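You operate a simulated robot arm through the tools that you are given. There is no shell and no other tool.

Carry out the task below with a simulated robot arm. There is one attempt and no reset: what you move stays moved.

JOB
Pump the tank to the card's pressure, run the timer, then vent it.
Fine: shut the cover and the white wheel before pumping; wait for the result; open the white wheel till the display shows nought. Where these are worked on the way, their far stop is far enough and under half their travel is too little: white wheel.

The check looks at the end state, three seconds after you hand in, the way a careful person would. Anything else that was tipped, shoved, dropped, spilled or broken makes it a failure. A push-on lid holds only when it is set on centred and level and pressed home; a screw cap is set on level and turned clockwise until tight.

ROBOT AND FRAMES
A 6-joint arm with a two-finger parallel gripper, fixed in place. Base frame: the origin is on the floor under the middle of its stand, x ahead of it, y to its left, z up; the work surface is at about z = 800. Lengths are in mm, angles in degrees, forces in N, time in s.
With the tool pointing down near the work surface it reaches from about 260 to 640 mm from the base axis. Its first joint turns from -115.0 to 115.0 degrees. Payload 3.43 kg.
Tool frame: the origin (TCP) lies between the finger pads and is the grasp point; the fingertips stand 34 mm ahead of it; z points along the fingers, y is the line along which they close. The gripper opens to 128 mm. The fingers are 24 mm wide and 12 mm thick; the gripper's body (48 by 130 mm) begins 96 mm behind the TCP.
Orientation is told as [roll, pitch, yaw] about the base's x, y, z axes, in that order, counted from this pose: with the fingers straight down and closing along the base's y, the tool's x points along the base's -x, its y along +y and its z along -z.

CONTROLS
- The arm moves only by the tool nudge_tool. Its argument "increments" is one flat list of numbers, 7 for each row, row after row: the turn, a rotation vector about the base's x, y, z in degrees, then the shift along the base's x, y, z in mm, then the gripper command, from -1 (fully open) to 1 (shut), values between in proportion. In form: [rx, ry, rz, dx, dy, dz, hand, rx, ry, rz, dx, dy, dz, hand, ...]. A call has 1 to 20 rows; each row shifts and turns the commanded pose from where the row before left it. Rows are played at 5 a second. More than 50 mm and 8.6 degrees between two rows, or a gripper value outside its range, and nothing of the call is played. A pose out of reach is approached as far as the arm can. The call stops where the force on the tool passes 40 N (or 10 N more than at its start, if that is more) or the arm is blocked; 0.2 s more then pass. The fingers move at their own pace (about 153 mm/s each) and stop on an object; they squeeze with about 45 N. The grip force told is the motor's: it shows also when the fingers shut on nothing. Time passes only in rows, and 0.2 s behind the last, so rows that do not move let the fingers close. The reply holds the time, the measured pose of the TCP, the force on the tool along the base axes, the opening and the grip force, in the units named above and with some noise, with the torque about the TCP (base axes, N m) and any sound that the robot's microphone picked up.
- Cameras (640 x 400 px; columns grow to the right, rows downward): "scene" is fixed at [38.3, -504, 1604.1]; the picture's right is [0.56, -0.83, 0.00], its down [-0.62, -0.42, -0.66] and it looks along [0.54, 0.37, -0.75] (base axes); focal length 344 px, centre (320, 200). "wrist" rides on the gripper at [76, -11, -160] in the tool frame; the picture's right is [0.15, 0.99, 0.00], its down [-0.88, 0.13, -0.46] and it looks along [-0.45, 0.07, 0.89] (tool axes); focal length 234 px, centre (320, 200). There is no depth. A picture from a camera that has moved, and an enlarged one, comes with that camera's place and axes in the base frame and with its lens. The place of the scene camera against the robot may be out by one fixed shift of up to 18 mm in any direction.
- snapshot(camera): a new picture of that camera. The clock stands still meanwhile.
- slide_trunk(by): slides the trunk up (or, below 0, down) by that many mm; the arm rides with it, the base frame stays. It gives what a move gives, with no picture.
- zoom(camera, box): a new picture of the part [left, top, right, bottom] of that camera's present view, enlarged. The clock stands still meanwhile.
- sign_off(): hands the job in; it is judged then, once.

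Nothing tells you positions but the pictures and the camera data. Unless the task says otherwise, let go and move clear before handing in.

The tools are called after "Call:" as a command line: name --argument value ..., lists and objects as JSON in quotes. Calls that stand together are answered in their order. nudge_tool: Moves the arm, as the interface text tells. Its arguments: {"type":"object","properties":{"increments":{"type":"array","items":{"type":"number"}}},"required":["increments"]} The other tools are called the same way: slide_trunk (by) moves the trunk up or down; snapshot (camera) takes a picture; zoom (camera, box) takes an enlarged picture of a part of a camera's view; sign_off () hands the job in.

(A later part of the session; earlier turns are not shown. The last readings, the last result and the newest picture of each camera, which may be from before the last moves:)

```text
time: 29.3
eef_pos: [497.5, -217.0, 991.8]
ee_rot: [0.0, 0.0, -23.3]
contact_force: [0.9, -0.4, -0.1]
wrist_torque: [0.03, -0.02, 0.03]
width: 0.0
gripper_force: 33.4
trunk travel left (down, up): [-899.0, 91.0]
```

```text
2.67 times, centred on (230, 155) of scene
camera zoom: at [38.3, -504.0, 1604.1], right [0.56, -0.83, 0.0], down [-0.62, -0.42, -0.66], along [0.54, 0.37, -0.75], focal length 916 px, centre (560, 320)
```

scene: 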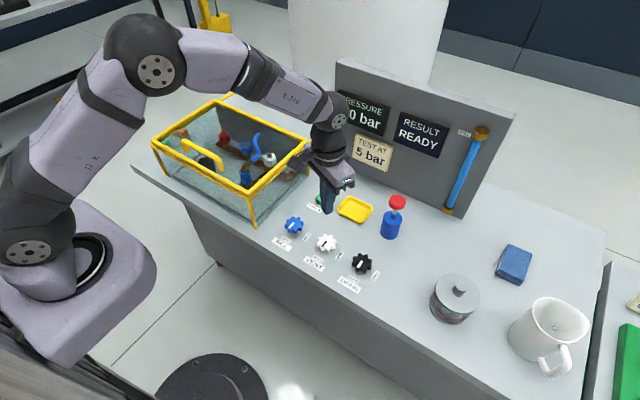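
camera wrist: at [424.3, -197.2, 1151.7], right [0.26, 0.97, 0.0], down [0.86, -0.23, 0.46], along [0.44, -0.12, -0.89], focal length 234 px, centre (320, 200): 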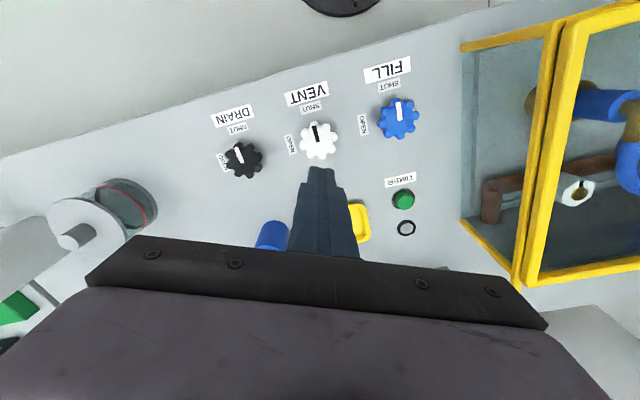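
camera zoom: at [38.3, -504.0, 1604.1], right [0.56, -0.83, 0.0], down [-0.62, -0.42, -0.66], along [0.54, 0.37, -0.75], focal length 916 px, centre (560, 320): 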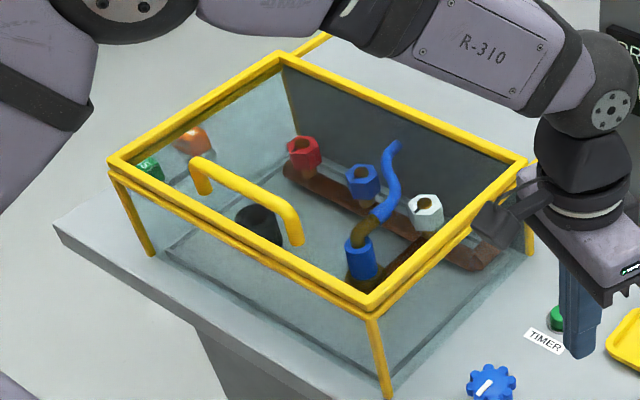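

Vent now points at SHUT, and the cover is fully forward. Next is the pump at about (632, −342), knob top about z≈940; I'll tilt the closed fingers outward along that direction and take a closer look before pressing.

Call:
nudge_tool --increments '[0, 0, -5.1, 10, -10, 30, 1, -3.17, -5.86, 0, 25, -27, 30, 1, -3.17, -5.86, 0, 25, -27, 20, 1, -3.17, -5.86, 0, 25, -27, 20, 1, 0, 0, 0, 0, 0, 0, 1]'

Call:
snapshot --camera "wrist"

Call:
snapshot --camera "scene"

```text
time: 30.5
eef_pos: [578.8, -309.0, 1095.5]
ee_rot: [0.2, -20.1, -28.7]
contact_force: [-0.5, -0.8, -0.2]
wrist_torque: [0.02, -0.03, 0.01]
width: 0.3
gripper_force: 33.0
trunk travel left (down, up): [-899.0, 91.0]
```

```text
taken
camera wrist: at [464.7, -257.3, 1219.6], right [0.35, 0.93, -0.05], down [0.65, -0.21, 0.73], along [0.67, -0.29, -0.68], focal length 234 px, centre (320, 200)
```

wrist: 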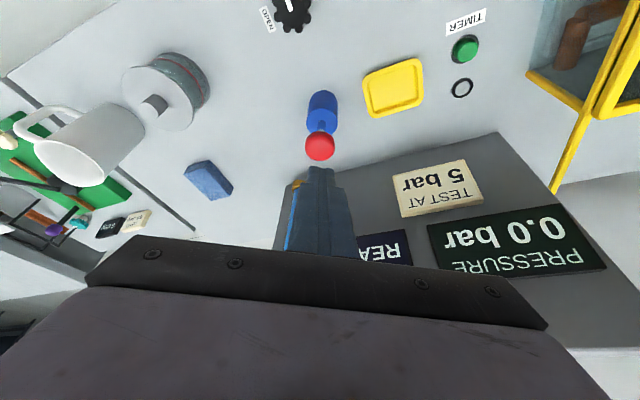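

```text
taken
```

scene: 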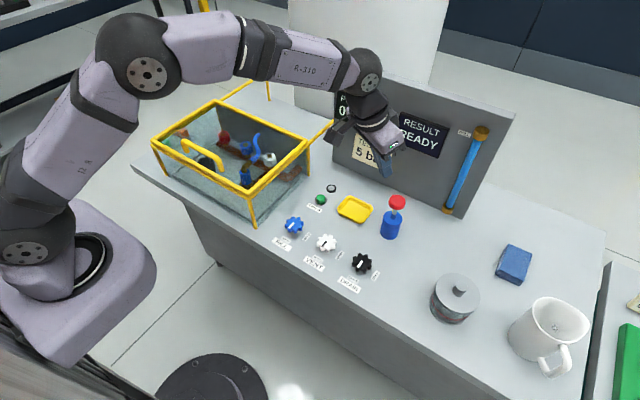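

Call:
zoom --camera "wrist" --box '[260, 70, 380, 190]'

Call:
zoom --camera "scene" --box '[360, 170, 440, 250]'

```text
3.33 times, centred on (320, 130) of wrist
camera zoom: at [464.7, -257.3, 1219.6], right [0.35, 0.93, -0.05], down [0.65, -0.21, 0.73], along [0.67, -0.29, -0.68], focal length 781 px, centre (320, 433)
```

zoom: 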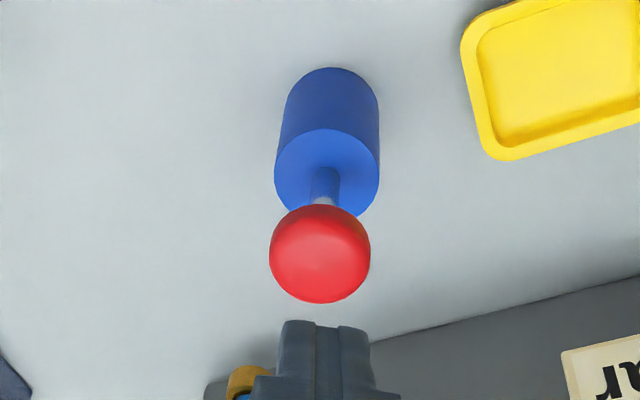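

```text
5.00 times, centred on (400, 210) of scene
camera zoom: at [38.3, -504.0, 1604.1], right [0.56, -0.83, 0.0], down [-0.62, -0.42, -0.66], along [0.54, 0.37, -0.75], focal length 1718 px, centre (-80, 150)
```

zoom: 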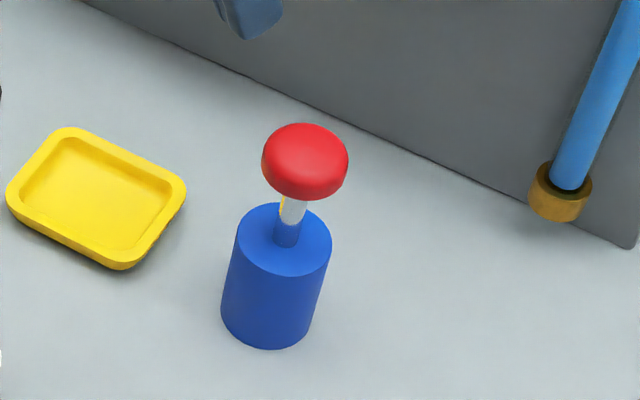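

Call:
nudge_tool --increments '[0, 0, 0, 24.5, -12.7, -25, 1, 0, 0, 0, 24.5, -12.7, -25, 1, 0, 0, 0, 0, 0, -25, 1, 0, 0, 0, 0, 0, -20, 1, 0, 0, 0, 0, 0, 0, 1]'

Call:
snapshot --camera "wrist"

Call:
zoom --camera "scene" --box '[320, 110, 460, 250]'

```text
time: 31.7
eef_pos: [630.6, -333.2, 998.5]
ee_rot: [0.1, -20.0, -28.6]
contact_force: [0.5, 0.4, -0.9]
wrist_torque: [0.01, 0.05, -0.01]
width: 0.2
gripper_force: 33.0
trunk travel left (down, up): [-899.0, 91.0]
```

```text
taken
camera wrist: at [514.6, -281.3, 1122.1], right [0.35, 0.93, -0.05], down [0.65, -0.21, 0.73], along [0.67, -0.29, -0.68], focal length 234 px, centre (320, 200)
```

wrist: 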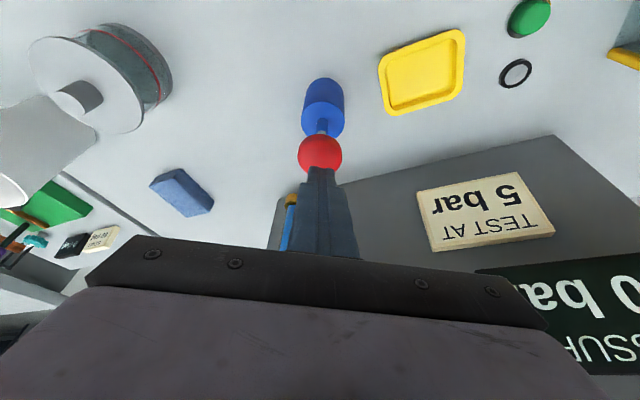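

```text
2.86 times, centred on (390, 180) of scene
camera zoom: at [38.3, -504.0, 1604.1], right [0.56, -0.83, 0.0], down [-0.62, -0.42, -0.66], along [0.54, 0.37, -0.75], focal length 982 px, centre (120, 257)
```

zoom: 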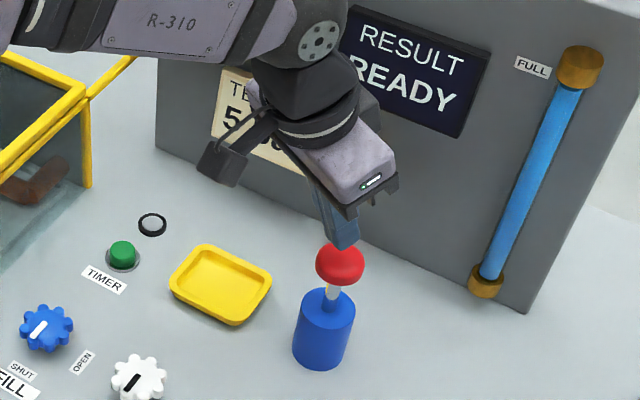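

The fingertips are right over the knob. I'll press down in small steps.

Call:
nudge_tool --increments '[0, 0, 0, -1, 0, -6, 1, 0, 0, 0, -1, 0, -6, 1, 0, 0, 0, 0, 0, -6, 1, 0, 0, 0, 0, 0, -6, 1, 0, 0, 0, 0, 0, -6, 1]'

Call:
zoom --camera "scene" --box '[320, 110, 460, 250]'

Call:
snapshot --camera "wrist"

```text
time: 32.9
eef_pos: [629.1, -335.8, 969.0]
ee_rot: [0.2, -20.2, -28.6]
contact_force: [0.5, 0.1, 5.2]
wrist_torque: [0.03, -0.04, -0.04]
width: 0.0
gripper_force: 32.7
trunk travel left (down, up): [-899.0, 91.0]
```

```text
2.86 times, centred on (390, 180) of scene
camera zoom: at [38.3, -504.0, 1604.1], right [0.56, -0.83, 0.0], down [-0.62, -0.42, -0.66], along [0.54, 0.37, -0.75], focal length 982 px, centre (120, 257)
```

zoom: 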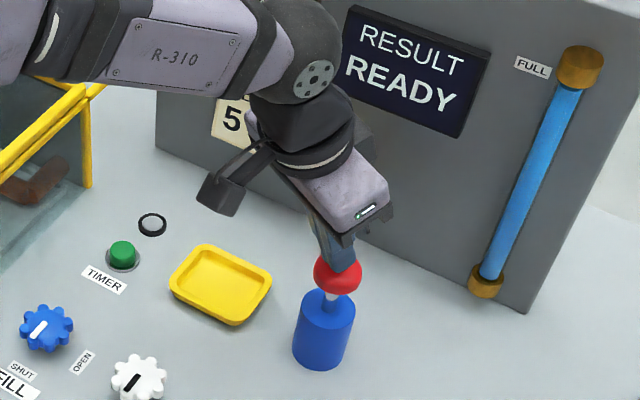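

```text
taken
camera wrist: at [514.2, -283.2, 1093.3], right [0.35, 0.93, -0.05], down [0.65, -0.21, 0.73], along [0.67, -0.29, -0.68], focal length 234 px, centre (320, 200)
```

wrist: 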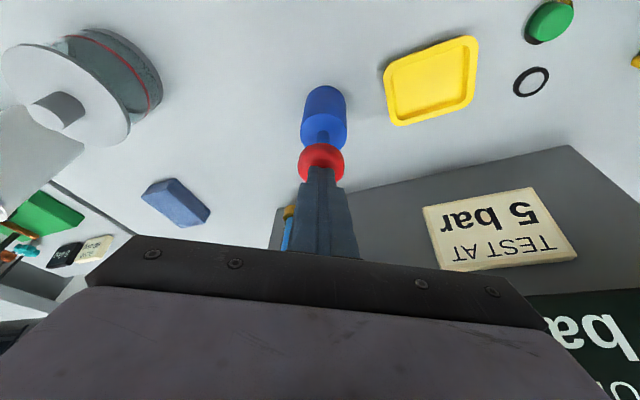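

Call:
nudge_tool --increments '[0, 0, 0, 0, 0, -5, 1, 0, 0, 0, 0, 0, -5, 1, 0, 0, 0, 0, 0, -5, 1, 0, 0, 0, 0, 0, -5, 1, 0, 0, 0, 0, 0, -5, 1]'

Call:
zoom --camera "scene" --box '[320, 110, 460, 250]'

Call:
snapshot --camera "wrist"

```text
time: 34.1
eef_pos: [628.9, -334.5, 945.1]
ee_rot: [-0.1, -20.3, -28.6]
contact_force: [3.8, -2.6, 12.2]
wrist_torque: [-0.15, -0.16, -0.03]
width: 0.0
gripper_force: 32.9
trunk travel left (down, up): [-899.0, 91.0]
```

```text
2.86 times, centred on (390, 180) of scene
camera zoom: at [38.3, -504.0, 1604.1], right [0.56, -0.83, 0.0], down [-0.62, -0.42, -0.66], along [0.54, 0.37, -0.75], focal length 982 px, centre (120, 257)
```

zoom: 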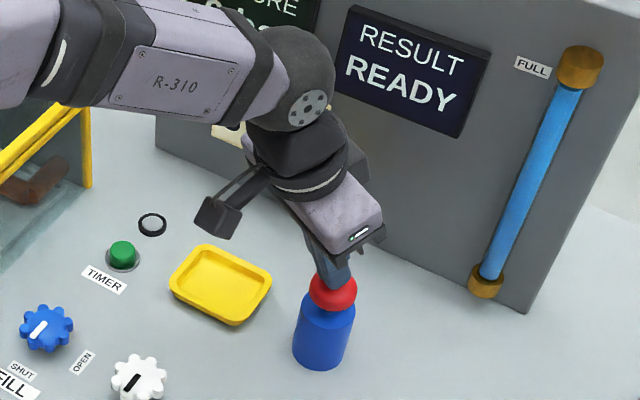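

```text
taken
camera wrist: at [513.9, -283.0, 1068.9], right [0.35, 0.93, -0.05], down [0.65, -0.21, 0.73], along [0.67, -0.29, -0.68], focal length 234 px, centre (320, 200)
```

wrist: 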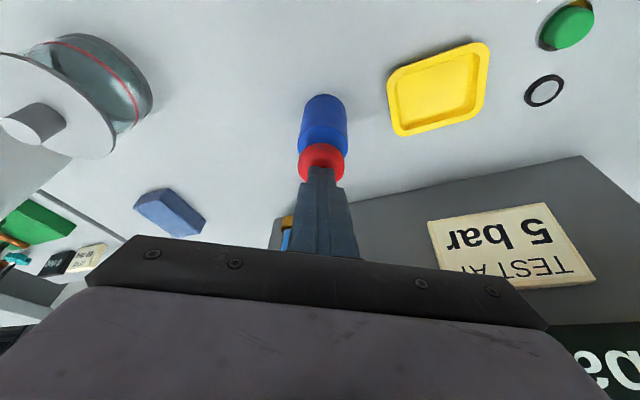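

Call:
nudge_tool --increments '[0, 0, 0, 0, 0, -4, 1, 0, 0, 0, 0, 0, -4, 1, 0, 0, 0, 0, 0, 0, 1]'

Call:
zoom --camera "scene" --box '[320, 70, 460, 250]'

```text
time: 34.9
eef_pos: [628.9, -334.6, 941.0]
ee_rot: [0.1, -20.5, -28.6]
contact_force: [-0.8, -0.6, 25.9]
wrist_torque: [-0.04, -0.01, 0.01]
width: 0.1
gripper_force: 32.8
trunk travel left (down, up): [-899.0, 91.0]
```

```text
2.22 times, centred on (390, 160) of scene
camera zoom: at [38.3, -504.0, 1604.1], right [0.56, -0.83, 0.0], down [-0.62, -0.42, -0.66], along [0.54, 0.37, -0.75], focal length 764 px, centre (164, 289)
```

zoom: 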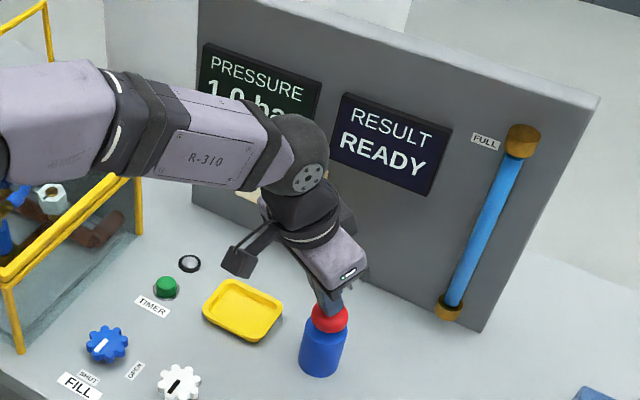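

A full stroke gave about 1.0 bar. I'll let the knob come back up and see whether it returns and the pressure holds.

Call:
nudge_tool --increments '[0, 0, 0, 0, 0, 10, 1, 0, 0, 0, 0, 0, 12, 1, 0, 0, 0, 0, 0, 12, 1, 0, 0, 0, 0, 0, 10, 1, 0, 0, 0, 0, 0, 5, 1]'

Call:
zoom --camera "scene" --box '[320, 70, 460, 250]'

Call:
snapshot --camera "wrist"

```text
time: 36.1
eef_pos: [626.1, -334.8, 982.7]
ee_rot: [0.1, -19.7, -28.6]
contact_force: [0.0, 0.6, -0.5]
wrist_torque: [-0.01, -0.02, 0.0]
width: 0.0
gripper_force: 32.9
trunk travel left (down, up): [-899.0, 91.0]
```

```text
2.22 times, centred on (390, 160) of scene
camera zoom: at [38.3, -504.0, 1604.1], right [0.56, -0.83, 0.0], down [-0.62, -0.42, -0.66], along [0.54, 0.37, -0.75], focal length 764 px, centre (164, 289)
```

zoom: 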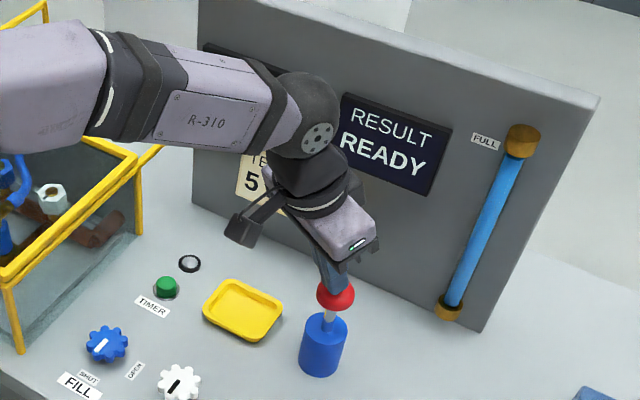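

```text
taken
camera wrist: at [512.7, -283.2, 1106.8], right [0.35, 0.93, -0.05], down [0.65, -0.21, 0.73], along [0.67, -0.29, -0.69], focal length 234 px, centre (320, 200)
```

wrist: 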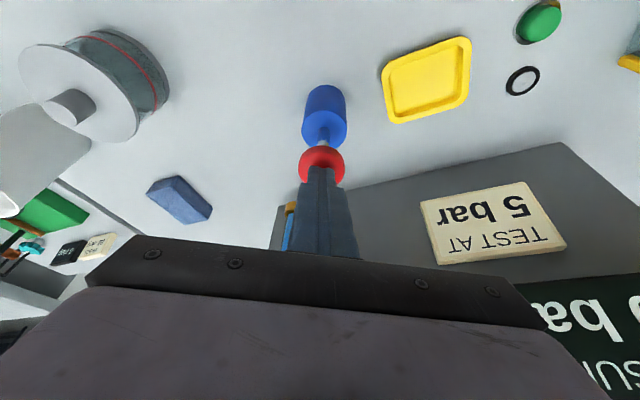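

The knob springs back. I'll do a second full stroke and read the display at the bottom.

Call:
nudge_tool --increments '[0, 0, 0, 1, 0, -10, 1, 0, 0, 0, 0, 0, -10, 1, 0, 0, 0, 0, 0, -10, 1, 0, 0, 0, 0, 0, -10, 1, 0, 0, 0, 0, 0, -8, 1, 0, 0, 0, 0, 0, 0, 1]'

Call:
zoom --camera "scene" --box '[320, 70, 460, 250]'

```text
time: 37.5
eef_pos: [627.7, -334.4, 941.5]
ee_rot: [0.1, -20.7, -28.7]
contact_force: [-6.9, 1.5, 27.5]
wrist_torque: [0.03, 0.24, -0.01]
width: 0.0
gripper_force: 33.2
trunk travel left (down, up): [-899.0, 91.0]
```

```text
2.22 times, centred on (390, 160) of scene
camera zoom: at [38.3, -504.0, 1604.1], right [0.56, -0.83, 0.0], down [-0.62, -0.42, -0.66], along [0.54, 0.37, -0.75], focal length 764 px, centre (164, 289)
```

zoom: 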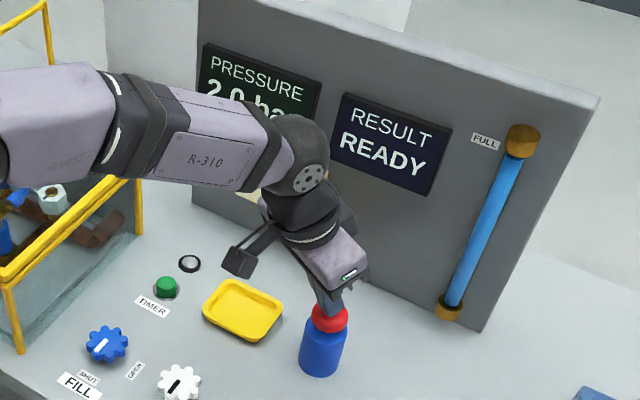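

2.0 bar. Third stroke.

Call:
nudge_tool --increments '[0, 0, 0, 0, 0, 10, 1, 0, 0, 0, 0, 0, 12, 1, 0, 0, 0, 0, 0, 12, 1, 0, 0, 0, 0, 0, 10, 1, 0, 0, 0, 0, 0, 4, 1, 0, 0, 0, 0, 0, 0, 1, 0, 0, 0, 0, 0, -10, 1, 0, 0, 0, 0, 0, -10, 1, 0, 0, 0, 0, 0, -10, 1, 0, 0, 0, 0, 0, -10, 1, 0, 0, 0, 0, 0, -8, 1, 0, 0, 0, 0, 0, 0, 1]'

Call:
zoom --camera "scene" --box '[320, 70, 460, 250]'

```text
time: 40.1
eef_pos: [629.6, -334.5, 942.4]
ee_rot: [0.1, -20.5, -28.6]
contact_force: [-1.0, 4.9, 25.6]
wrist_torque: [0.18, 0.08, -0.01]
width: 0.0
gripper_force: 32.8
trunk travel left (down, up): [-899.0, 91.0]
```

```text
2.22 times, centred on (390, 160) of scene
camera zoom: at [38.3, -504.0, 1604.1], right [0.56, -0.83, 0.0], down [-0.62, -0.42, -0.66], along [0.54, 0.37, -0.75], focal length 764 px, centre (164, 289)
```

zoom: 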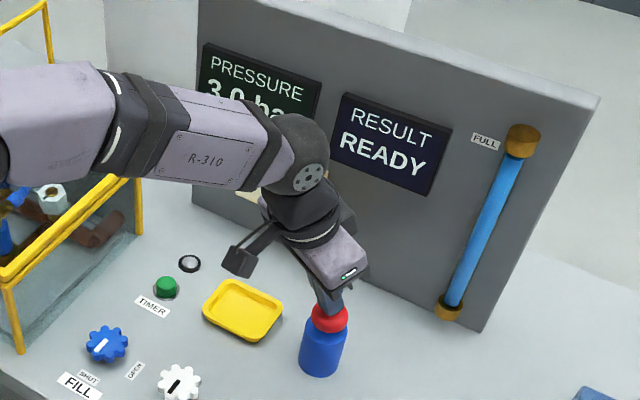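

3.0 bar. Fourth stroke.

Call:
nudge_tool --increments '[0, 0, 0, 0, 0, 10, 1, 0, 0, 0, 0, 0, 12, 1, 0, 0, 0, 0, 0, 12, 1, 0, 0, 0, 0, 0, 10, 1, 0, 0, 0, 0, 0, 4, 1, 0, 0, 0, 0, 0, 0, 1, 0, 0, 0, 0, 0, -10, 1, 0, 0, 0, 0, 0, -10, 1, 0, 0, 0, 0, 0, -10, 1, 0, 0, 0, 0, 0, -10, 1, 0, 0, 0, 0, 0, -8, 1, 0, 0, 0, 0, 0, 0, 1]'

Call:
zoom --camera "scene" --box '[320, 70, 460, 250]'

```text
time: 42.7
eef_pos: [631.9, -335.2, 941.9]
ee_rot: [0.0, -20.6, -28.6]
contact_force: [3.5, -3.5, 23.0]
wrist_torque: [-0.13, -0.09, 0.06]
width: 0.2
gripper_force: 32.8
trunk travel left (down, up): [-899.0, 91.0]
```

```text
2.22 times, centred on (390, 160) of scene
camera zoom: at [38.3, -504.0, 1604.1], right [0.56, -0.83, 0.0], down [-0.62, -0.42, -0.66], along [0.54, 0.37, -0.75], focal length 764 px, centre (164, 289)
```

zoom: 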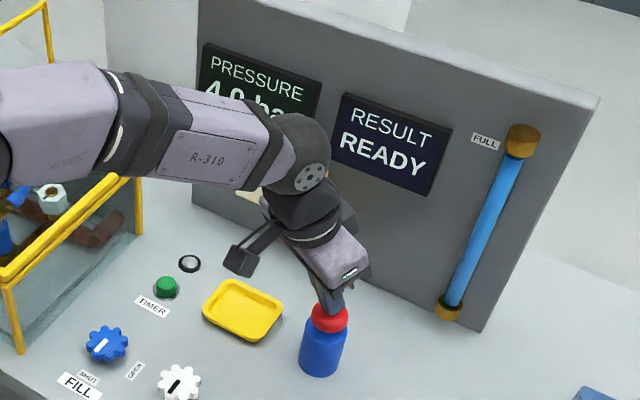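

4.0 bar. Fifth and last stroke, shifting back a couple of mm to stay centred.

Call:
nudge_tool --increments '[0, 0, 0, 0, 0, 10, 1, 0, 0, 0, 0, 0, 12, 1, 0, 0, 0, 0, 0, 12, 1, 0, 0, 0, 0, 0, 10, 1, 0, 0, 0, -3, 1, 4, 1, 0, 0, 0, 0, 0, 0, 1, 0, 0, 0, 0, 0, -10, 1, 0, 0, 0, 0, 0, -10, 1, 0, 0, 0, 0, 0, -10, 1, 0, 0, 0, 0, 0, -10, 1, 0, 0, 0, 0, 0, -8, 1, 0, 0, 0, 0, 0, 0, 1]'

Call:
zoom --camera "scene" --box '[320, 70, 460, 250]'

```text
time: 45.3
eef_pos: [627.8, -332.8, 941.7]
ee_rot: [0.0, -20.7, -28.5]
contact_force: [-2.6, 5.9, 28.2]
wrist_torque: [0.21, 0.12, 0.03]
width: 0.0
gripper_force: 33.4
trunk travel left (down, up): [-899.0, 91.0]
```

```text
2.22 times, centred on (390, 160) of scene
camera zoom: at [38.3, -504.0, 1604.1], right [0.56, -0.83, 0.0], down [-0.62, -0.42, -0.66], along [0.54, 0.37, -0.75], focal length 764 px, centre (164, 289)
```

zoom: 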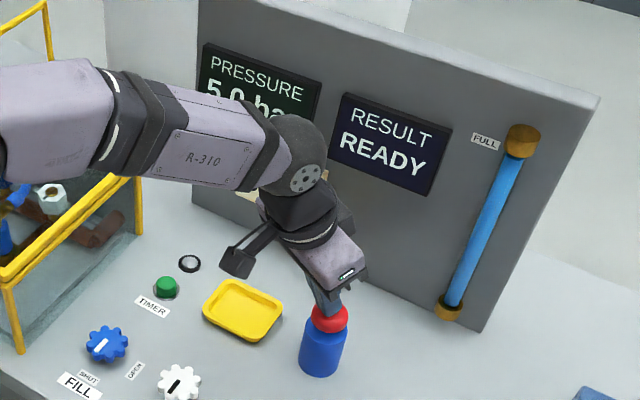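

5.0 bar. I'll lift off the pump knob and move over to the green TIMER button (about (624, −112)).

Call:
nudge_tool --increments '[0, 0, 0, 0, 0, 12, 1, 0, 0, 0, 0, 0, 20, 1, 0, 0, 0, 0, 0, 30, 1, 0, 0, 0, 0, 0, 30, 1, 0, 0, 6.1, 0, 37, 0, 1, 0, 0, 6.1, 0, 37, 0, 1, 0, 0, 6.1, 0, 37, 0, 1, 0.885, 4.92, 0, 0, 37, 0, 1, 0.885, 4.92, 0, 0, 37, 0, 1, 0, 0, 0, -4, 35, 0, 1, 0, 0, 0, 0, 0, -30, 1, 0, 0, 0, 0, 0, -30, 1, 0, 0, 0, 0, 0, 0, 1]'

Call:
snapshot --camera "wrist"

Call:
snapshot --camera "scene"

```text
time: 48.1
eef_pos: [623.2, -111.5, 965.7]
ee_rot: [0.1, -10.0, -10.3]
contact_force: [0.0, 0.4, 1.2]
wrist_torque: [0.02, 0.0, 0.02]
width: 0.0
gripper_force: 33.5
trunk travel left (down, up): [-899.0, 91.0]
```

```text
taken
camera wrist: at [522.0, -103.2, 1110.7], right [0.04, 1.0, -0.02], down [0.8, -0.01, 0.6], along [0.6, -0.04, -0.8], focal length 234 px, centre (320, 200)
```

wrist: 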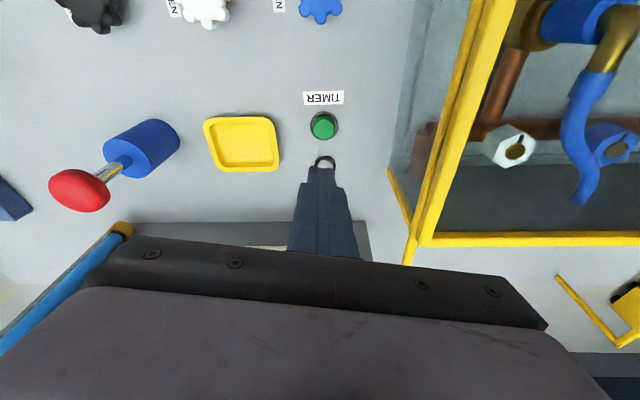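

```text
taken
```

scene: 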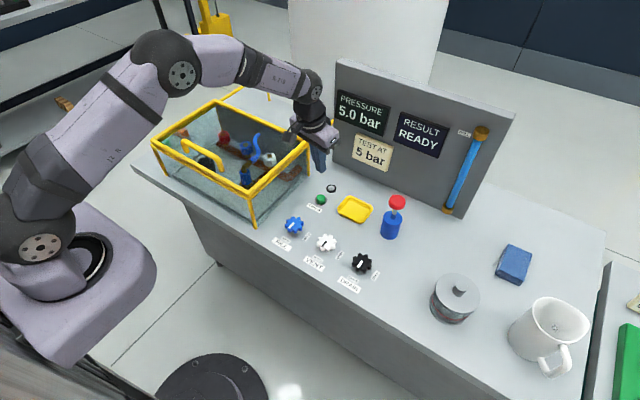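

Pressure reads a steady 5.0 bar and RESULT READY. I'll lower onto the timer button.

Call:
nudge_tool --increments '[0, 0, 0, 1, 0, -30, 1, 0, 0, 0, 0, 0, -30, 1, 0, 0, 0, 0, 0, -25, 1, 0, 0, 0, 0, 0, -12, 1, 0, 0, 0, 0, 0, 0, 1]'

Call:
snapshot --camera "wrist"

Call:
zoom --camera "scene" --box '[260, 130, 400, 250]'

```text
time: 49.3
eef_pos: [624.7, -115.2, 869.5]
ee_rot: [0.1, -10.1, -10.2]
contact_force: [0.5, 0.2, 0.2]
wrist_torque: [0.03, 0.0, 0.02]
width: 0.0
gripper_force: 32.9
trunk travel left (down, up): [-899.0, 91.0]
```

```text
taken
camera wrist: at [523.1, -107.4, 1014.8], right [0.04, 1.0, -0.02], down [0.8, -0.01, 0.6], along [0.6, -0.04, -0.8], focal length 234 px, centre (320, 200)
```

wrist: 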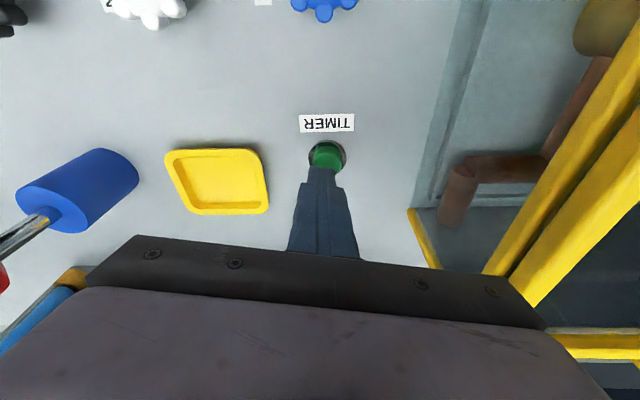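

```text
3.33 times, centred on (330, 190) of scene
camera zoom: at [38.3, -504.0, 1604.1], right [0.56, -0.83, 0.0], down [-0.62, -0.42, -0.66], along [0.54, 0.37, -0.75], focal length 1145 px, centre (287, 233)
```

zoom: 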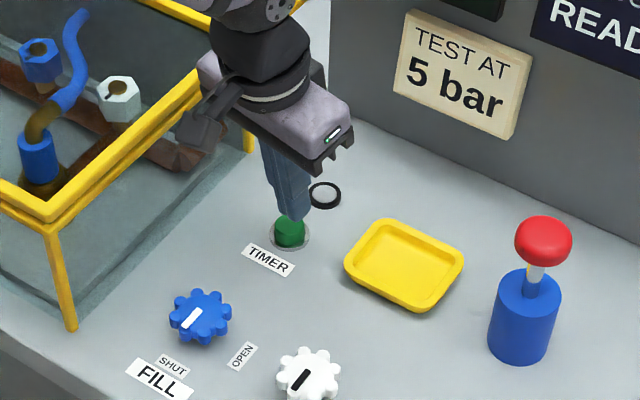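

Call:
nudge_tool --increments '[0, 0, 0, -2, 5.5, -4, 1, 0, 0, 0, 0, 0, -4, 1, 0, 0, 0, 0, 0, -4, 1, 0, 0, 0, 0, 0, -3, 1, 0, 0, 0, 0, 0, 0, 1]'

Call:
snapshot --camera "wrist"

Call:
zoom --camera "scene" --box '[260, 80, 460, 250]'

```text
time: 50.5
eef_pos: [622.0, -108.9, 855.3]
ee_rot: [0.1, -10.0, -10.3]
contact_force: [0.0, 1.1, 0.5]
wrist_torque: [0.01, 0.01, 0.01]
width: 0.0
gripper_force: 33.2
trunk travel left (down, up): [-899.0, 91.0]
```

```text
taken
camera wrist: at [520.1, -101.0, 999.5], right [0.03, 1.0, -0.02], down [0.8, -0.01, 0.6], along [0.6, -0.04, -0.8], focal length 234 px, centre (320, 200)
```

wrist: 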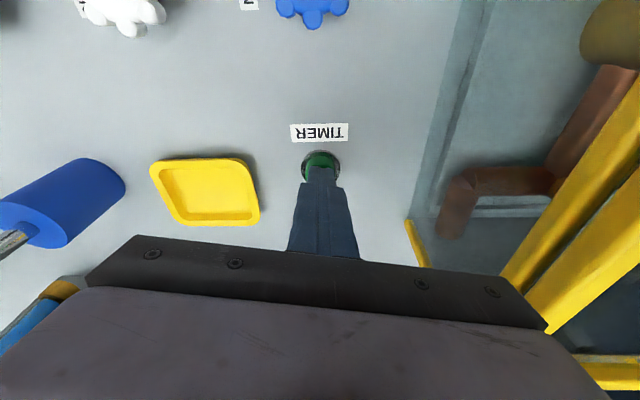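

```text
2.35 times, centred on (360, 165) of scene
camera zoom: at [38.3, -504.0, 1604.1], right [0.56, -0.83, 0.0], down [-0.62, -0.42, -0.66], along [0.54, 0.37, -0.75], focal length 808 px, centre (226, 282)
```

zoom: 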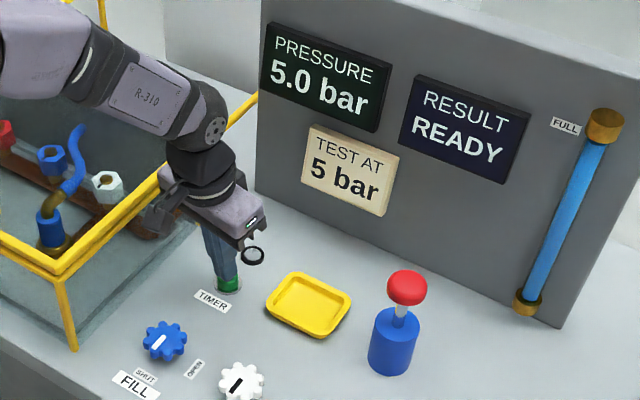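

Right over the button, with both displays visible. Pressing gently now.

Call:
nudge_tool --increments '[0, 0, 0, 0, 0, -2, 1, 0, 0, 0, 0, 0, -2, 1, 0, 0, 0, 0, 0, -2, 1, 0, 0, 0, 0, 0, 0, 1]'

Call:
zoom --camera "scene" --box '[260, 80, 460, 250]'

```text
time: 51.5
eef_pos: [623.4, -108.5, 849.7]
ee_rot: [0.1, -9.9, -10.2]
contact_force: [-0.8, -0.1, 1.8]
wrist_torque: [0.0, 0.05, 0.01]
width: 0.2
gripper_force: 32.5
trunk travel left (down, up): [-899.0, 91.0]
```

```text
2.35 times, centred on (360, 165) of scene
camera zoom: at [38.3, -504.0, 1604.1], right [0.56, -0.83, 0.0], down [-0.62, -0.42, -0.66], along [0.54, 0.37, -0.75], focal length 808 px, centre (226, 282)
```

zoom: 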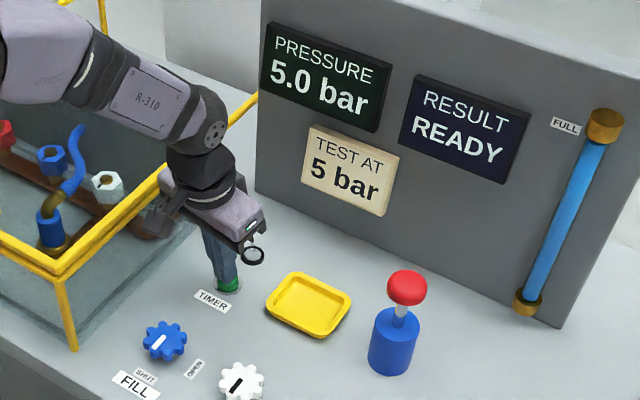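

Call:
nudge_tool --increments '[0, 0, 0, 0, 0, -2, 1, 0, 0, 0, 0, 0, -2, 1, 0, 0, 0, 0, 0, 0, 1]'

Call:
zoom --camera "scene" --box '[260, 80, 460, 250]'

```text
time: 52.3
eef_pos: [622.7, -107.9, 847.2]
ee_rot: [0.1, -10.1, -10.2]
contact_force: [-1.0, -1.0, 3.0]
wrist_torque: [-0.07, 0.01, -0.01]
width: 0.0
gripper_force: 33.4
trunk travel left (down, up): [-899.0, 91.0]
heard: click
```

```text
2.35 times, centred on (360, 165) of scene
camera zoom: at [38.3, -504.0, 1604.1], right [0.56, -0.83, 0.0], down [-0.62, -0.42, -0.66], along [0.54, 0.37, -0.75], focal length 808 px, centre (226, 282)
```

zoom: 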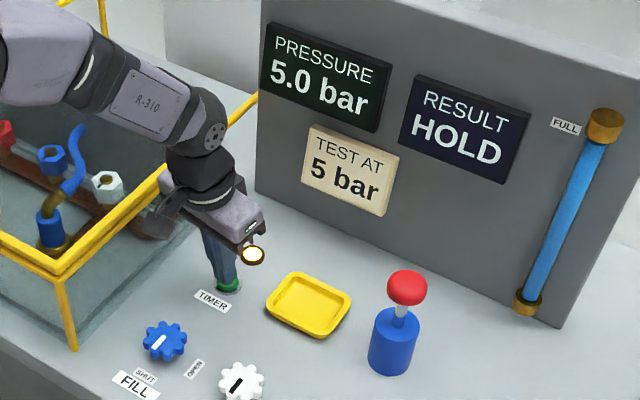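

Click heard; RESULT shows HOLD and the lamp is lit. I'll lift off and move toward the vent wheel without touching it while waiting for the result.

Call:
nudge_tool --increments '[0, 0, 0, 0, 0, 20, 1, 0, 0, 0, 0, 0, 35, 1, 0, 0, 0, 0, 0, 35, 1, 0.885, 4.92, 0, 0, 0, 30, 1, 0.885, 4.92, 0, -10, 0, 20, 1, 0, 0, -7.16, -20, -20, 0, 1, 0, 0, -7.16, -20, -20, 0, 1, 0, 0, -7.16, -20, -20, 0, -0.35, 0, 0, -7.16, -20, -20, 0, -0.35, 0, 0, -7.16, -20, -20, 0, -0.35, 0, 0, -7.16, -16, -10, 0, -0.35, 0, 0, -7.16, 0, 0, 0, -0.35, 0, 0, -7.16, 0, 0, 0, -0.35]'

Call:
snapshot --camera "wrist"

Call:
snapshot --camera "scene"

```text
time: 55.1
eef_pos: [495.4, -217.4, 985.4]
ee_rot: [0.1, 0.1, -67.7]
contact_force: [0.2, 0.0, -0.2]
wrist_torque: [0.0, -0.04, 0.03]
width: 86.3
gripper_force: 0.1
trunk travel left (down, up): [-899.0, 91.0]
```

```text
taken
camera wrist: at [457.9, -151.2, 1144.7], right [0.86, 0.51, 0.0], down [0.45, -0.77, 0.46], along [0.23, -0.39, -0.89], focal length 234 px, centre (320, 200)
```

wrist: 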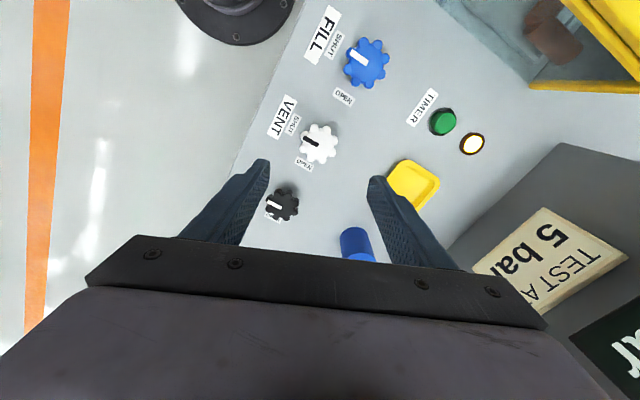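

```text
taken
```

scene: 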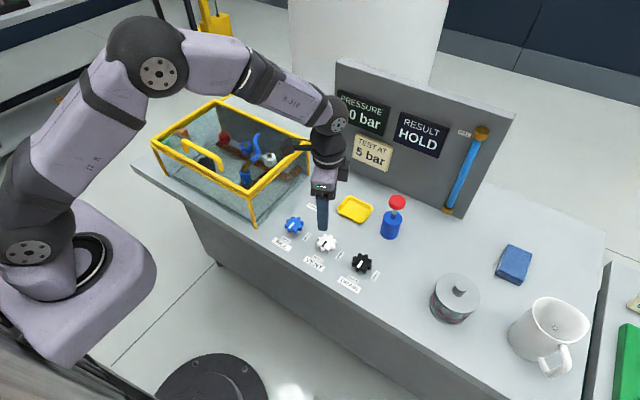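

Still HOLD. I'll lower a bit and wait for the result.

Call:
nudge_tool --increments '[0, 0, 0, 0.6, -1, -20, -0.35, 0, 0, 0, 0, 0, -20, -0.35, 0, 0, 0, 0, 0, -20, -0.35, 0, 0, 0, 0, 0, -20, -0.35, 0, 0, 0, 0, 0, 0, -0.35, 0, 0, 0, 0, 0, 0, -0.35, 0, 0, 0, 0, 0, 0, -0.35, 0, 0, 0, 0, 0, 0, -0.35, 0, 0, 0, 0, 0, 0, -0.35, 0, 0, 0, 0, 0, 0, -0.35]'

Call:
zoom --camera "scene" --box '[260, 80, 460, 280]'

Call:
snapshot --camera "wrist"

```text
time: 57.3
eef_pos: [496.8, -219.4, 906.0]
ee_rot: [0.1, 0.0, -67.6]
contact_force: [0.2, 0.4, 0.9]
wrist_torque: [-0.01, -0.05, -0.02]
width: 86.2
gripper_force: 0.1
trunk travel left (down, up): [-899.0, 91.0]
```

```text
2.00 times, centred on (360, 180) of scene
camera zoom: at [38.3, -504.0, 1604.1], right [0.56, -0.83, 0.0], down [-0.62, -0.42, -0.66], along [0.54, 0.37, -0.75], focal length 687 px, centre (240, 240)
```

zoom: 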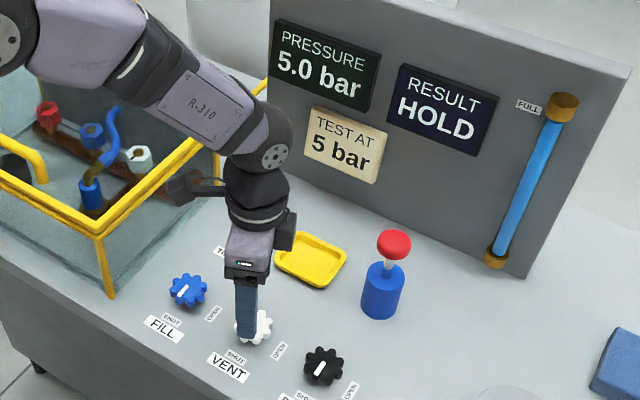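

```text
taken
camera wrist: at [458.8, -152.3, 1065.7], right [0.86, 0.51, 0.0], down [0.46, -0.76, 0.46], along [0.23, -0.39, -0.89], focal length 234 px, centre (320, 200)
```

wrist: 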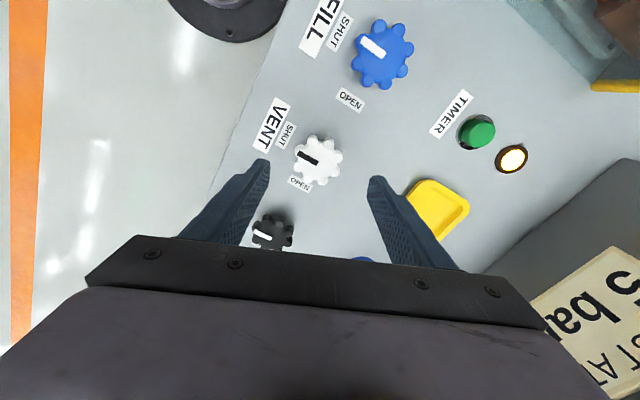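

Call:
nudge_tool --increments '[0, 0, 0, 0, 0, 0, -0.35, 0, 0, 0, 0, 0, 0, -0.35, 0, 0, 0, 0, 0, 0, -0.35, 0, 0, 0, 0, 0, 0, -0.35, 0, 0, 0, 0, 0, 0, -0.35, 0, 0, 0, 0, 0, 0, -0.35, 0, 0, 0, 0, 0, 0, -0.35, 0, 0, 0, 0, 0, 0, -0.35, 0, 0, 0, 0, 0, 0, -0.35, 0, 0, 0, 0, 0, 0, -0.35, 0, 0, 0, 0, 0, 0, -0.35, 0, 0, 0, 0, 0, 0, -0.35, 0, 0, 0, 0, 0, 0, -0.35, 0, 0, 0, 0, 0, 0, -0.35, 0, 0, 0, 0, 0, 0, -0.35]'

Call:
zoom --camera "scene" --box '[260, 80, 460, 280]'

```text
time: 60.5
eef_pos: [497.3, -218.6, 905.6]
ee_rot: [0.0, 0.0, -67.5]
contact_force: [-0.4, -0.1, -0.1]
wrist_torque: [0.01, -0.02, -0.01]
width: 86.6
gripper_force: 0.3
trunk travel left (down, up): [-899.0, 91.0]
```

```text
2.00 times, centred on (360, 180) of scene
camera zoom: at [38.3, -504.0, 1604.1], right [0.56, -0.83, 0.0], down [-0.62, -0.42, -0.66], along [0.54, 0.37, -0.75], focal length 687 px, centre (240, 240)
```

zoom: 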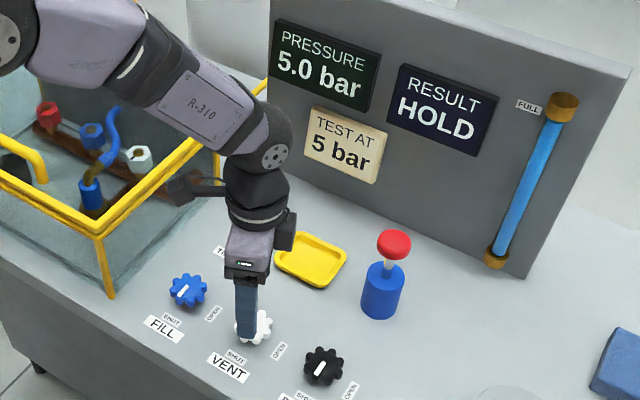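

Still HOLD at 5.0 bar, so I keep waiting.

Call:
nudge_tool --increments '[0, 0, 0, 0, 0, 0, -0.35, 0, 0, 0, 0, 0, 0, -0.35, 0, 0, 0, 0, 0, 0, -0.35, 0, 0, 0, 0, 0, 0, -0.35, 0, 0, 0, 0, 0, 0, -0.35, 0, 0, 0, 0, 0, 0, -0.35, 0, 0, 0, 0, 0, 0, -0.35, 0, 0, 0, 0, 0, 0, -0.35, 0, 0, 0, 0, 0, 0, -0.35, 0, 0, 0, 0, 0, 0, -0.35, 0, 0, 0, 0, 0, 0, -0.35, 0, 0, 0, 0, 0, 0, -0.35, 0, 0, 0, 0, 0, 0, -0.35, 0, 0, 0, 0, 0, 0, -0.35, 0, 0, 0, 0, 0, 0, -0.35, 0, 0, 0, 0, 0, 0, -0.35, 0, 0, 0, 0, 0, 0, -0.35, 0, 0, 0, 0, 0, 0, -0.35, 0, 0, 0, 0, 0, 0, -0.35, 0, 0, 0, 0, 0, 0, -0.35]'

Call:
zoom --camera "scene" --box '[260, 80, 460, 280]'

```text
time: 64.7
eef_pos: [496.9, -218.6, 906.4]
ee_rot: [0.1, 0.0, -67.6]
contact_force: [0.0, 0.2, -0.9]
wrist_torque: [0.01, 0.01, 0.0]
width: 86.4
gripper_force: 0.0
trunk travel left (down, up): [-899.0, 91.0]
```

```text
2.00 times, centred on (360, 180) of scene
camera zoom: at [38.3, -504.0, 1604.1], right [0.56, -0.83, 0.0], down [-0.62, -0.42, -0.66], along [0.54, 0.37, -0.75], focal length 687 px, centre (240, 240)
```

zoom: 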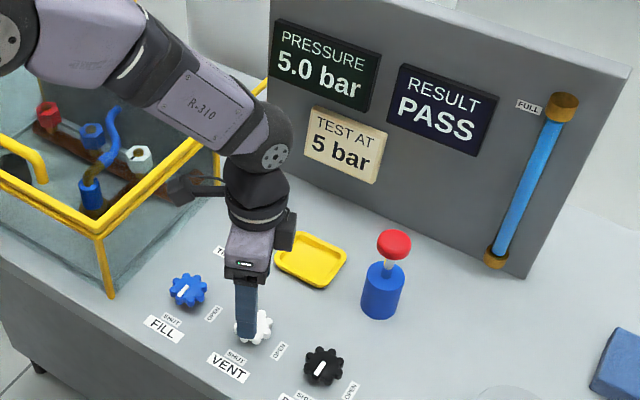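

RESULT: PASS. Now I'll lower onto the white wheel and grip it for opening.

Call:
nudge_tool --increments '[0, 0, 0, 0, 0, -20, -0.35, 0, 0, 0, 0, 0, -20, -0.35, 0, 0, 0, 0, 0, -15, -0.35, 0, 0, 0, 0, 0, -8, -0.35, 0, 0, 0, 0, 0, 0, 0.1, 0, 0, 0, 0, 0, 0, 0.5, 0, 0, 0, 0, 0, 0, 1, 0, 0, 0, 0, 0, 0, 1]'

Call:
snapshot --camera "wrist"

```text
time: 66.5
eef_pos: [496.3, -220.4, 842.5]
ee_rot: [0.0, 0.1, -67.7]
contact_force: [-13.5, -10.4, -0.8]
wrist_torque: [-0.95, 0.57, 0.04]
width: 49.1
gripper_force: 44.9
trunk travel left (down, up): [-899.0, 91.0]
```

```text
taken
camera wrist: at [457.4, -154.2, 1002.1], right [0.86, 0.51, 0.0], down [0.46, -0.77, 0.45], along [0.23, -0.39, -0.89], focal length 234 px, centre (320, 200)
```

wrist: 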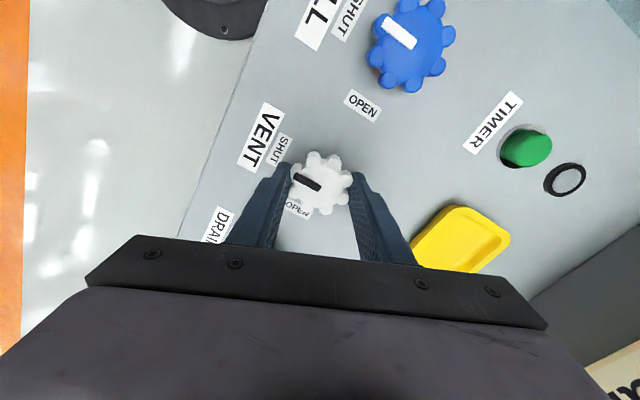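

Call:
nudge_tool --increments '[0, 0, 5, -1, -1, 0, 1, 0, 0, 6, -1, 0, 0, 1, 0, 0, 6, 0, 0, 0, 1, 0, 0, 6, 0, 0, 0, 1, 0, 0, 6, 0, 0, 0, 1, 0, 0, 6, 0, 0, 0, 1]'

Call:
zoom --camera "scene" --box '[260, 80, 460, 280]'

Call:
snapshot --camera "wrist"

```text
time: 67.9
eef_pos: [494.9, -220.7, 842.5]
ee_rot: [0.2, -0.2, -32.6]
contact_force: [2.0, -1.0, 0.2]
wrist_torque: [0.85, 0.57, -0.02]
width: 49.2
gripper_force: 45.1
trunk travel left (down, up): [-899.0, 91.0]
```

```text
2.00 times, centred on (360, 180) of scene
camera zoom: at [38.3, -504.0, 1604.1], right [0.56, -0.83, 0.0], down [-0.62, -0.42, -0.66], along [0.54, 0.37, -0.75], focal length 687 px, centre (240, 240)
```

zoom: 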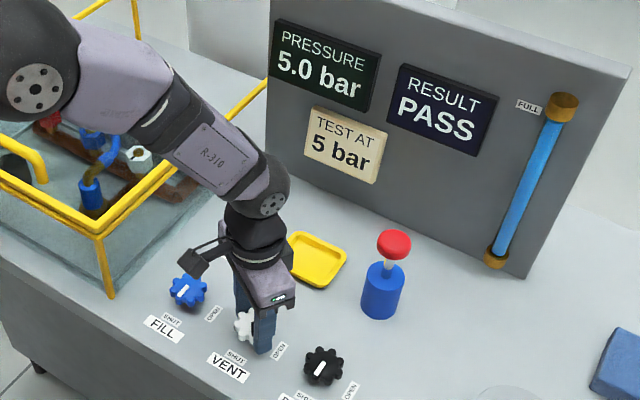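

```text
taken
camera wrist: at [426.3, -188.3, 1001.8], right [0.41, 0.91, 0.0], down [0.81, -0.36, 0.46], along [0.42, -0.19, -0.89], focal length 234 px, centre (320, 200)
```

wrist: 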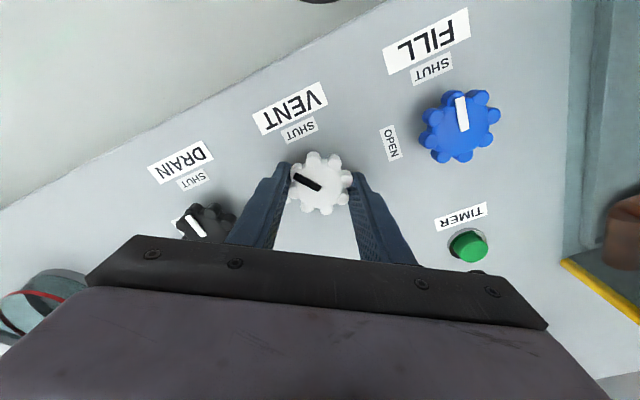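

The wheel is turning with the grip (about 35° so far). Continuing to the OPEN stop.

Call:
nudge_tool --increments '[0, 0, 6, 0, 0, 0, 1, 0, 0, 6, 0, 0, 0, 1, 0, 0, 6, 0, 0, 0, 1, 0, 0, 6, 0, 0, 0, 1, 0, 0, 6, 0, 0, 0, 1, 0, 0, 6, 0, 0, 0, 1, 0, 0, 6, 0, 0, 0, 1, 0, 0, 6, 0, 0, 0, 1, 0, 0, 6, 0, 0, 0, 1, 0, 0, 3, 0, 0, 0, 1]'

Call:
zoom --camera "scene" --box '[260, 80, 460, 280]'

Call:
snapshot --camera "wrist"

```text
time: 70.1
eef_pos: [494.8, -219.5, 842.5]
ee_rot: [0.1, 0.2, 24.3]
contact_force: [2.7, -0.4, -4.8]
wrist_torque: [-0.16, 0.27, -1.15]
width: 49.2
gripper_force: 44.8
trunk travel left (down, up): [-899.0, 91.0]
```

```text
2.00 times, centred on (360, 180) of scene
camera zoom: at [38.3, -504.0, 1604.1], right [0.56, -0.83, 0.0], down [-0.62, -0.42, -0.66], along [0.54, 0.37, -0.75], focal length 687 px, centre (240, 240)
```

zoom: 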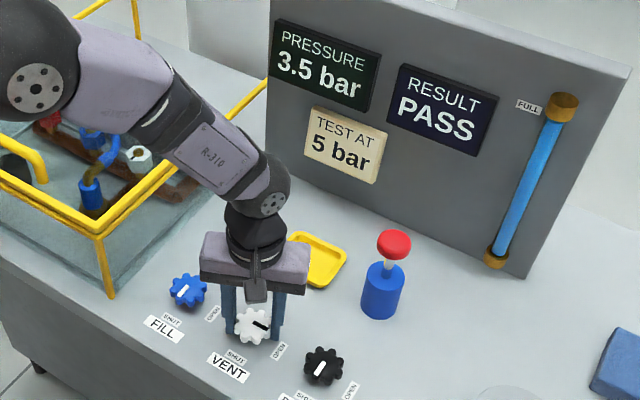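

```text
taken
camera wrist: at [432.2, -260.8, 1002.1], right [-0.54, 0.84, 0.0], down [0.75, 0.48, 0.45], along [0.38, 0.25, -0.89], focal length 234 px, centre (320, 200)
```

wrist: 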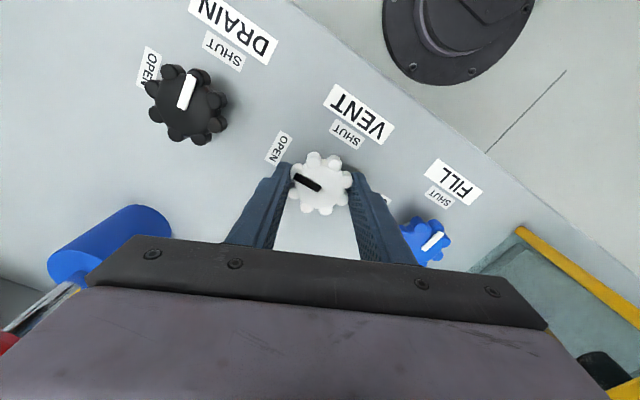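

The wheel is on its OPEN stop (torque rose) and pressure is falling (3.5 bar). I'll release, lift slightly, and wait for zero.

Call:
nudge_tool --increments '[0, 0, -1, 0, 0, 0, 1, 0, 0, 0, 0, 0, 0, -0.3, 0, 0, 0, 0, 0, 0, -0.3, 0, 0, 0, 0, 0, 0, -0.3, 0, 0, 0, 0, 0, 20, -0.3, 0, 0, 0, 0, 0, 30, -0.3, 0, 0, 0, 0, 0, 10, -0.3, 0, 0, 0, 0, 0, 0, -0.3, 0, 0, 0, 0, 0, 0, -0.3, 0, 0, 0, 0, 0, 0, -0.3, 0, 0, 0, 0, 0, 0, -0.3, 0, 0, 0, 0, 0, 0, -0.3, 0, 0, 0, 0, 0, 0, -0.3, 0, 0, 0, 0, 0, 0, -0.3, 0, 0, 0, 0, 0, 0, -0.3]'

Call:
zoom --camera "scene" --box '[260, 80, 460, 280]'

Call:
snapshot --camera "wrist"

```text
time: 73.3
eef_pos: [494.8, -218.2, 903.0]
ee_rot: [0.1, 0.0, 23.4]
contact_force: [0.2, 0.6, 0.2]
wrist_torque: [0.02, 0.0, -0.04]
width: 83.2
gripper_force: 0.0
trunk travel left (down, up): [-899.0, 91.0]
```

```text
2.00 times, centred on (360, 180) of scene
camera zoom: at [38.3, -504.0, 1604.1], right [0.56, -0.83, 0.0], down [-0.62, -0.42, -0.66], along [0.54, 0.37, -0.75], focal length 687 px, centre (240, 240)
```

zoom: 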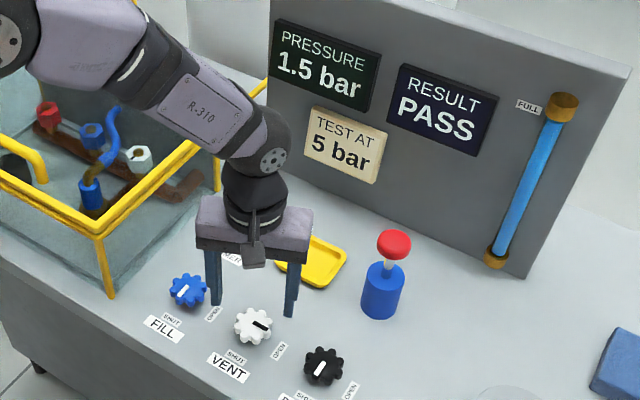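

```text
taken
camera wrist: at [431.0, -257.8, 1062.0], right [-0.53, 0.85, 0.0], down [0.76, 0.47, 0.46], along [0.39, 0.24, -0.89], focal length 234 px, centre (320, 200)
```

wrist: 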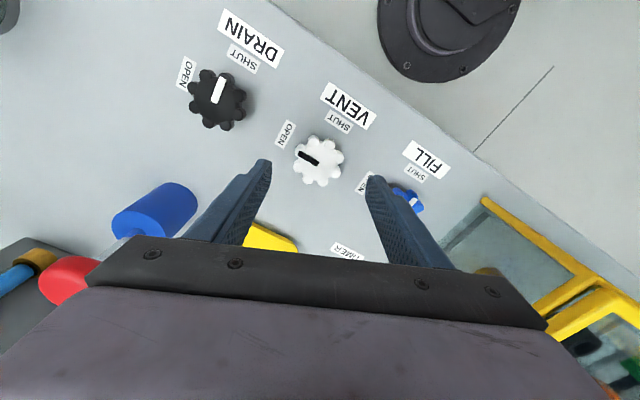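

1.5 bar and dropping; the wheel stays at OPEN. I'll keep waiting.

Call:
nudge_tool --increments '[0, 0, 0, 0, 0, 20, -0.3, 0, 0, 0, 0, 0, 20, -0.3, 0, 0, 0, 0, 0, 20, -0.3, 0, 0, 0, 0, 0, 0, -0.3, 0, 0, 0, 0, 0, 0, -0.3, 0, 0, 0, 0, 0, 0, -0.3, 0, 0, 0, 0, 0, 0, -0.3, 0, 0, 0, 0, 0, 0, -0.3, 0, 0, 0, 0, 0, 0, -0.3, 0, 0, 0, 0, 0, 0, -0.3, 0, 0, 0, 0, 0, 0, -0.3, 0, 0, 0, 0, 0, 0, -0.3, 0, 0, 0, 0, 0, 0, -0.3, 0, 0, 0, 0, 0, 0, -0.3, 0, 0, 0, 0, 0, 0, -0.3, 0, 0, 0, 0, 0, 0, -0.3, 0, 0, 0, 0, 0, 0, -0.3]'

Call:
snapshot --camera "scene"

```text
time: 76.9
eef_pos: [495.6, -219.0, 964.9]
ee_rot: [0.2, 0.0, 23.3]
contact_force: [0.6, 0.4, 0.4]
wrist_torque: [-0.01, 0.02, -0.03]
width: 83.1
gripper_force: 0.0
trunk travel left (down, up): [-899.0, 91.0]
```

```text
taken
```

scene: 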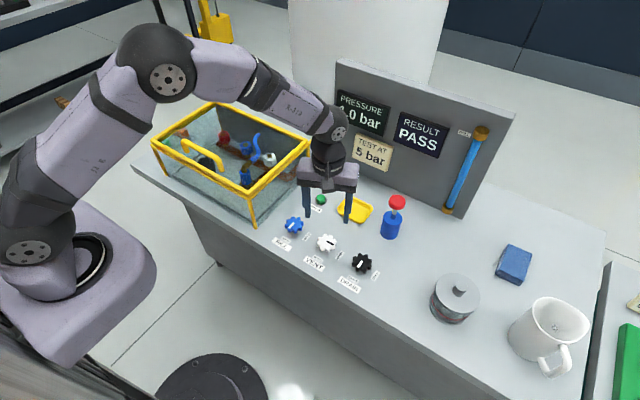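

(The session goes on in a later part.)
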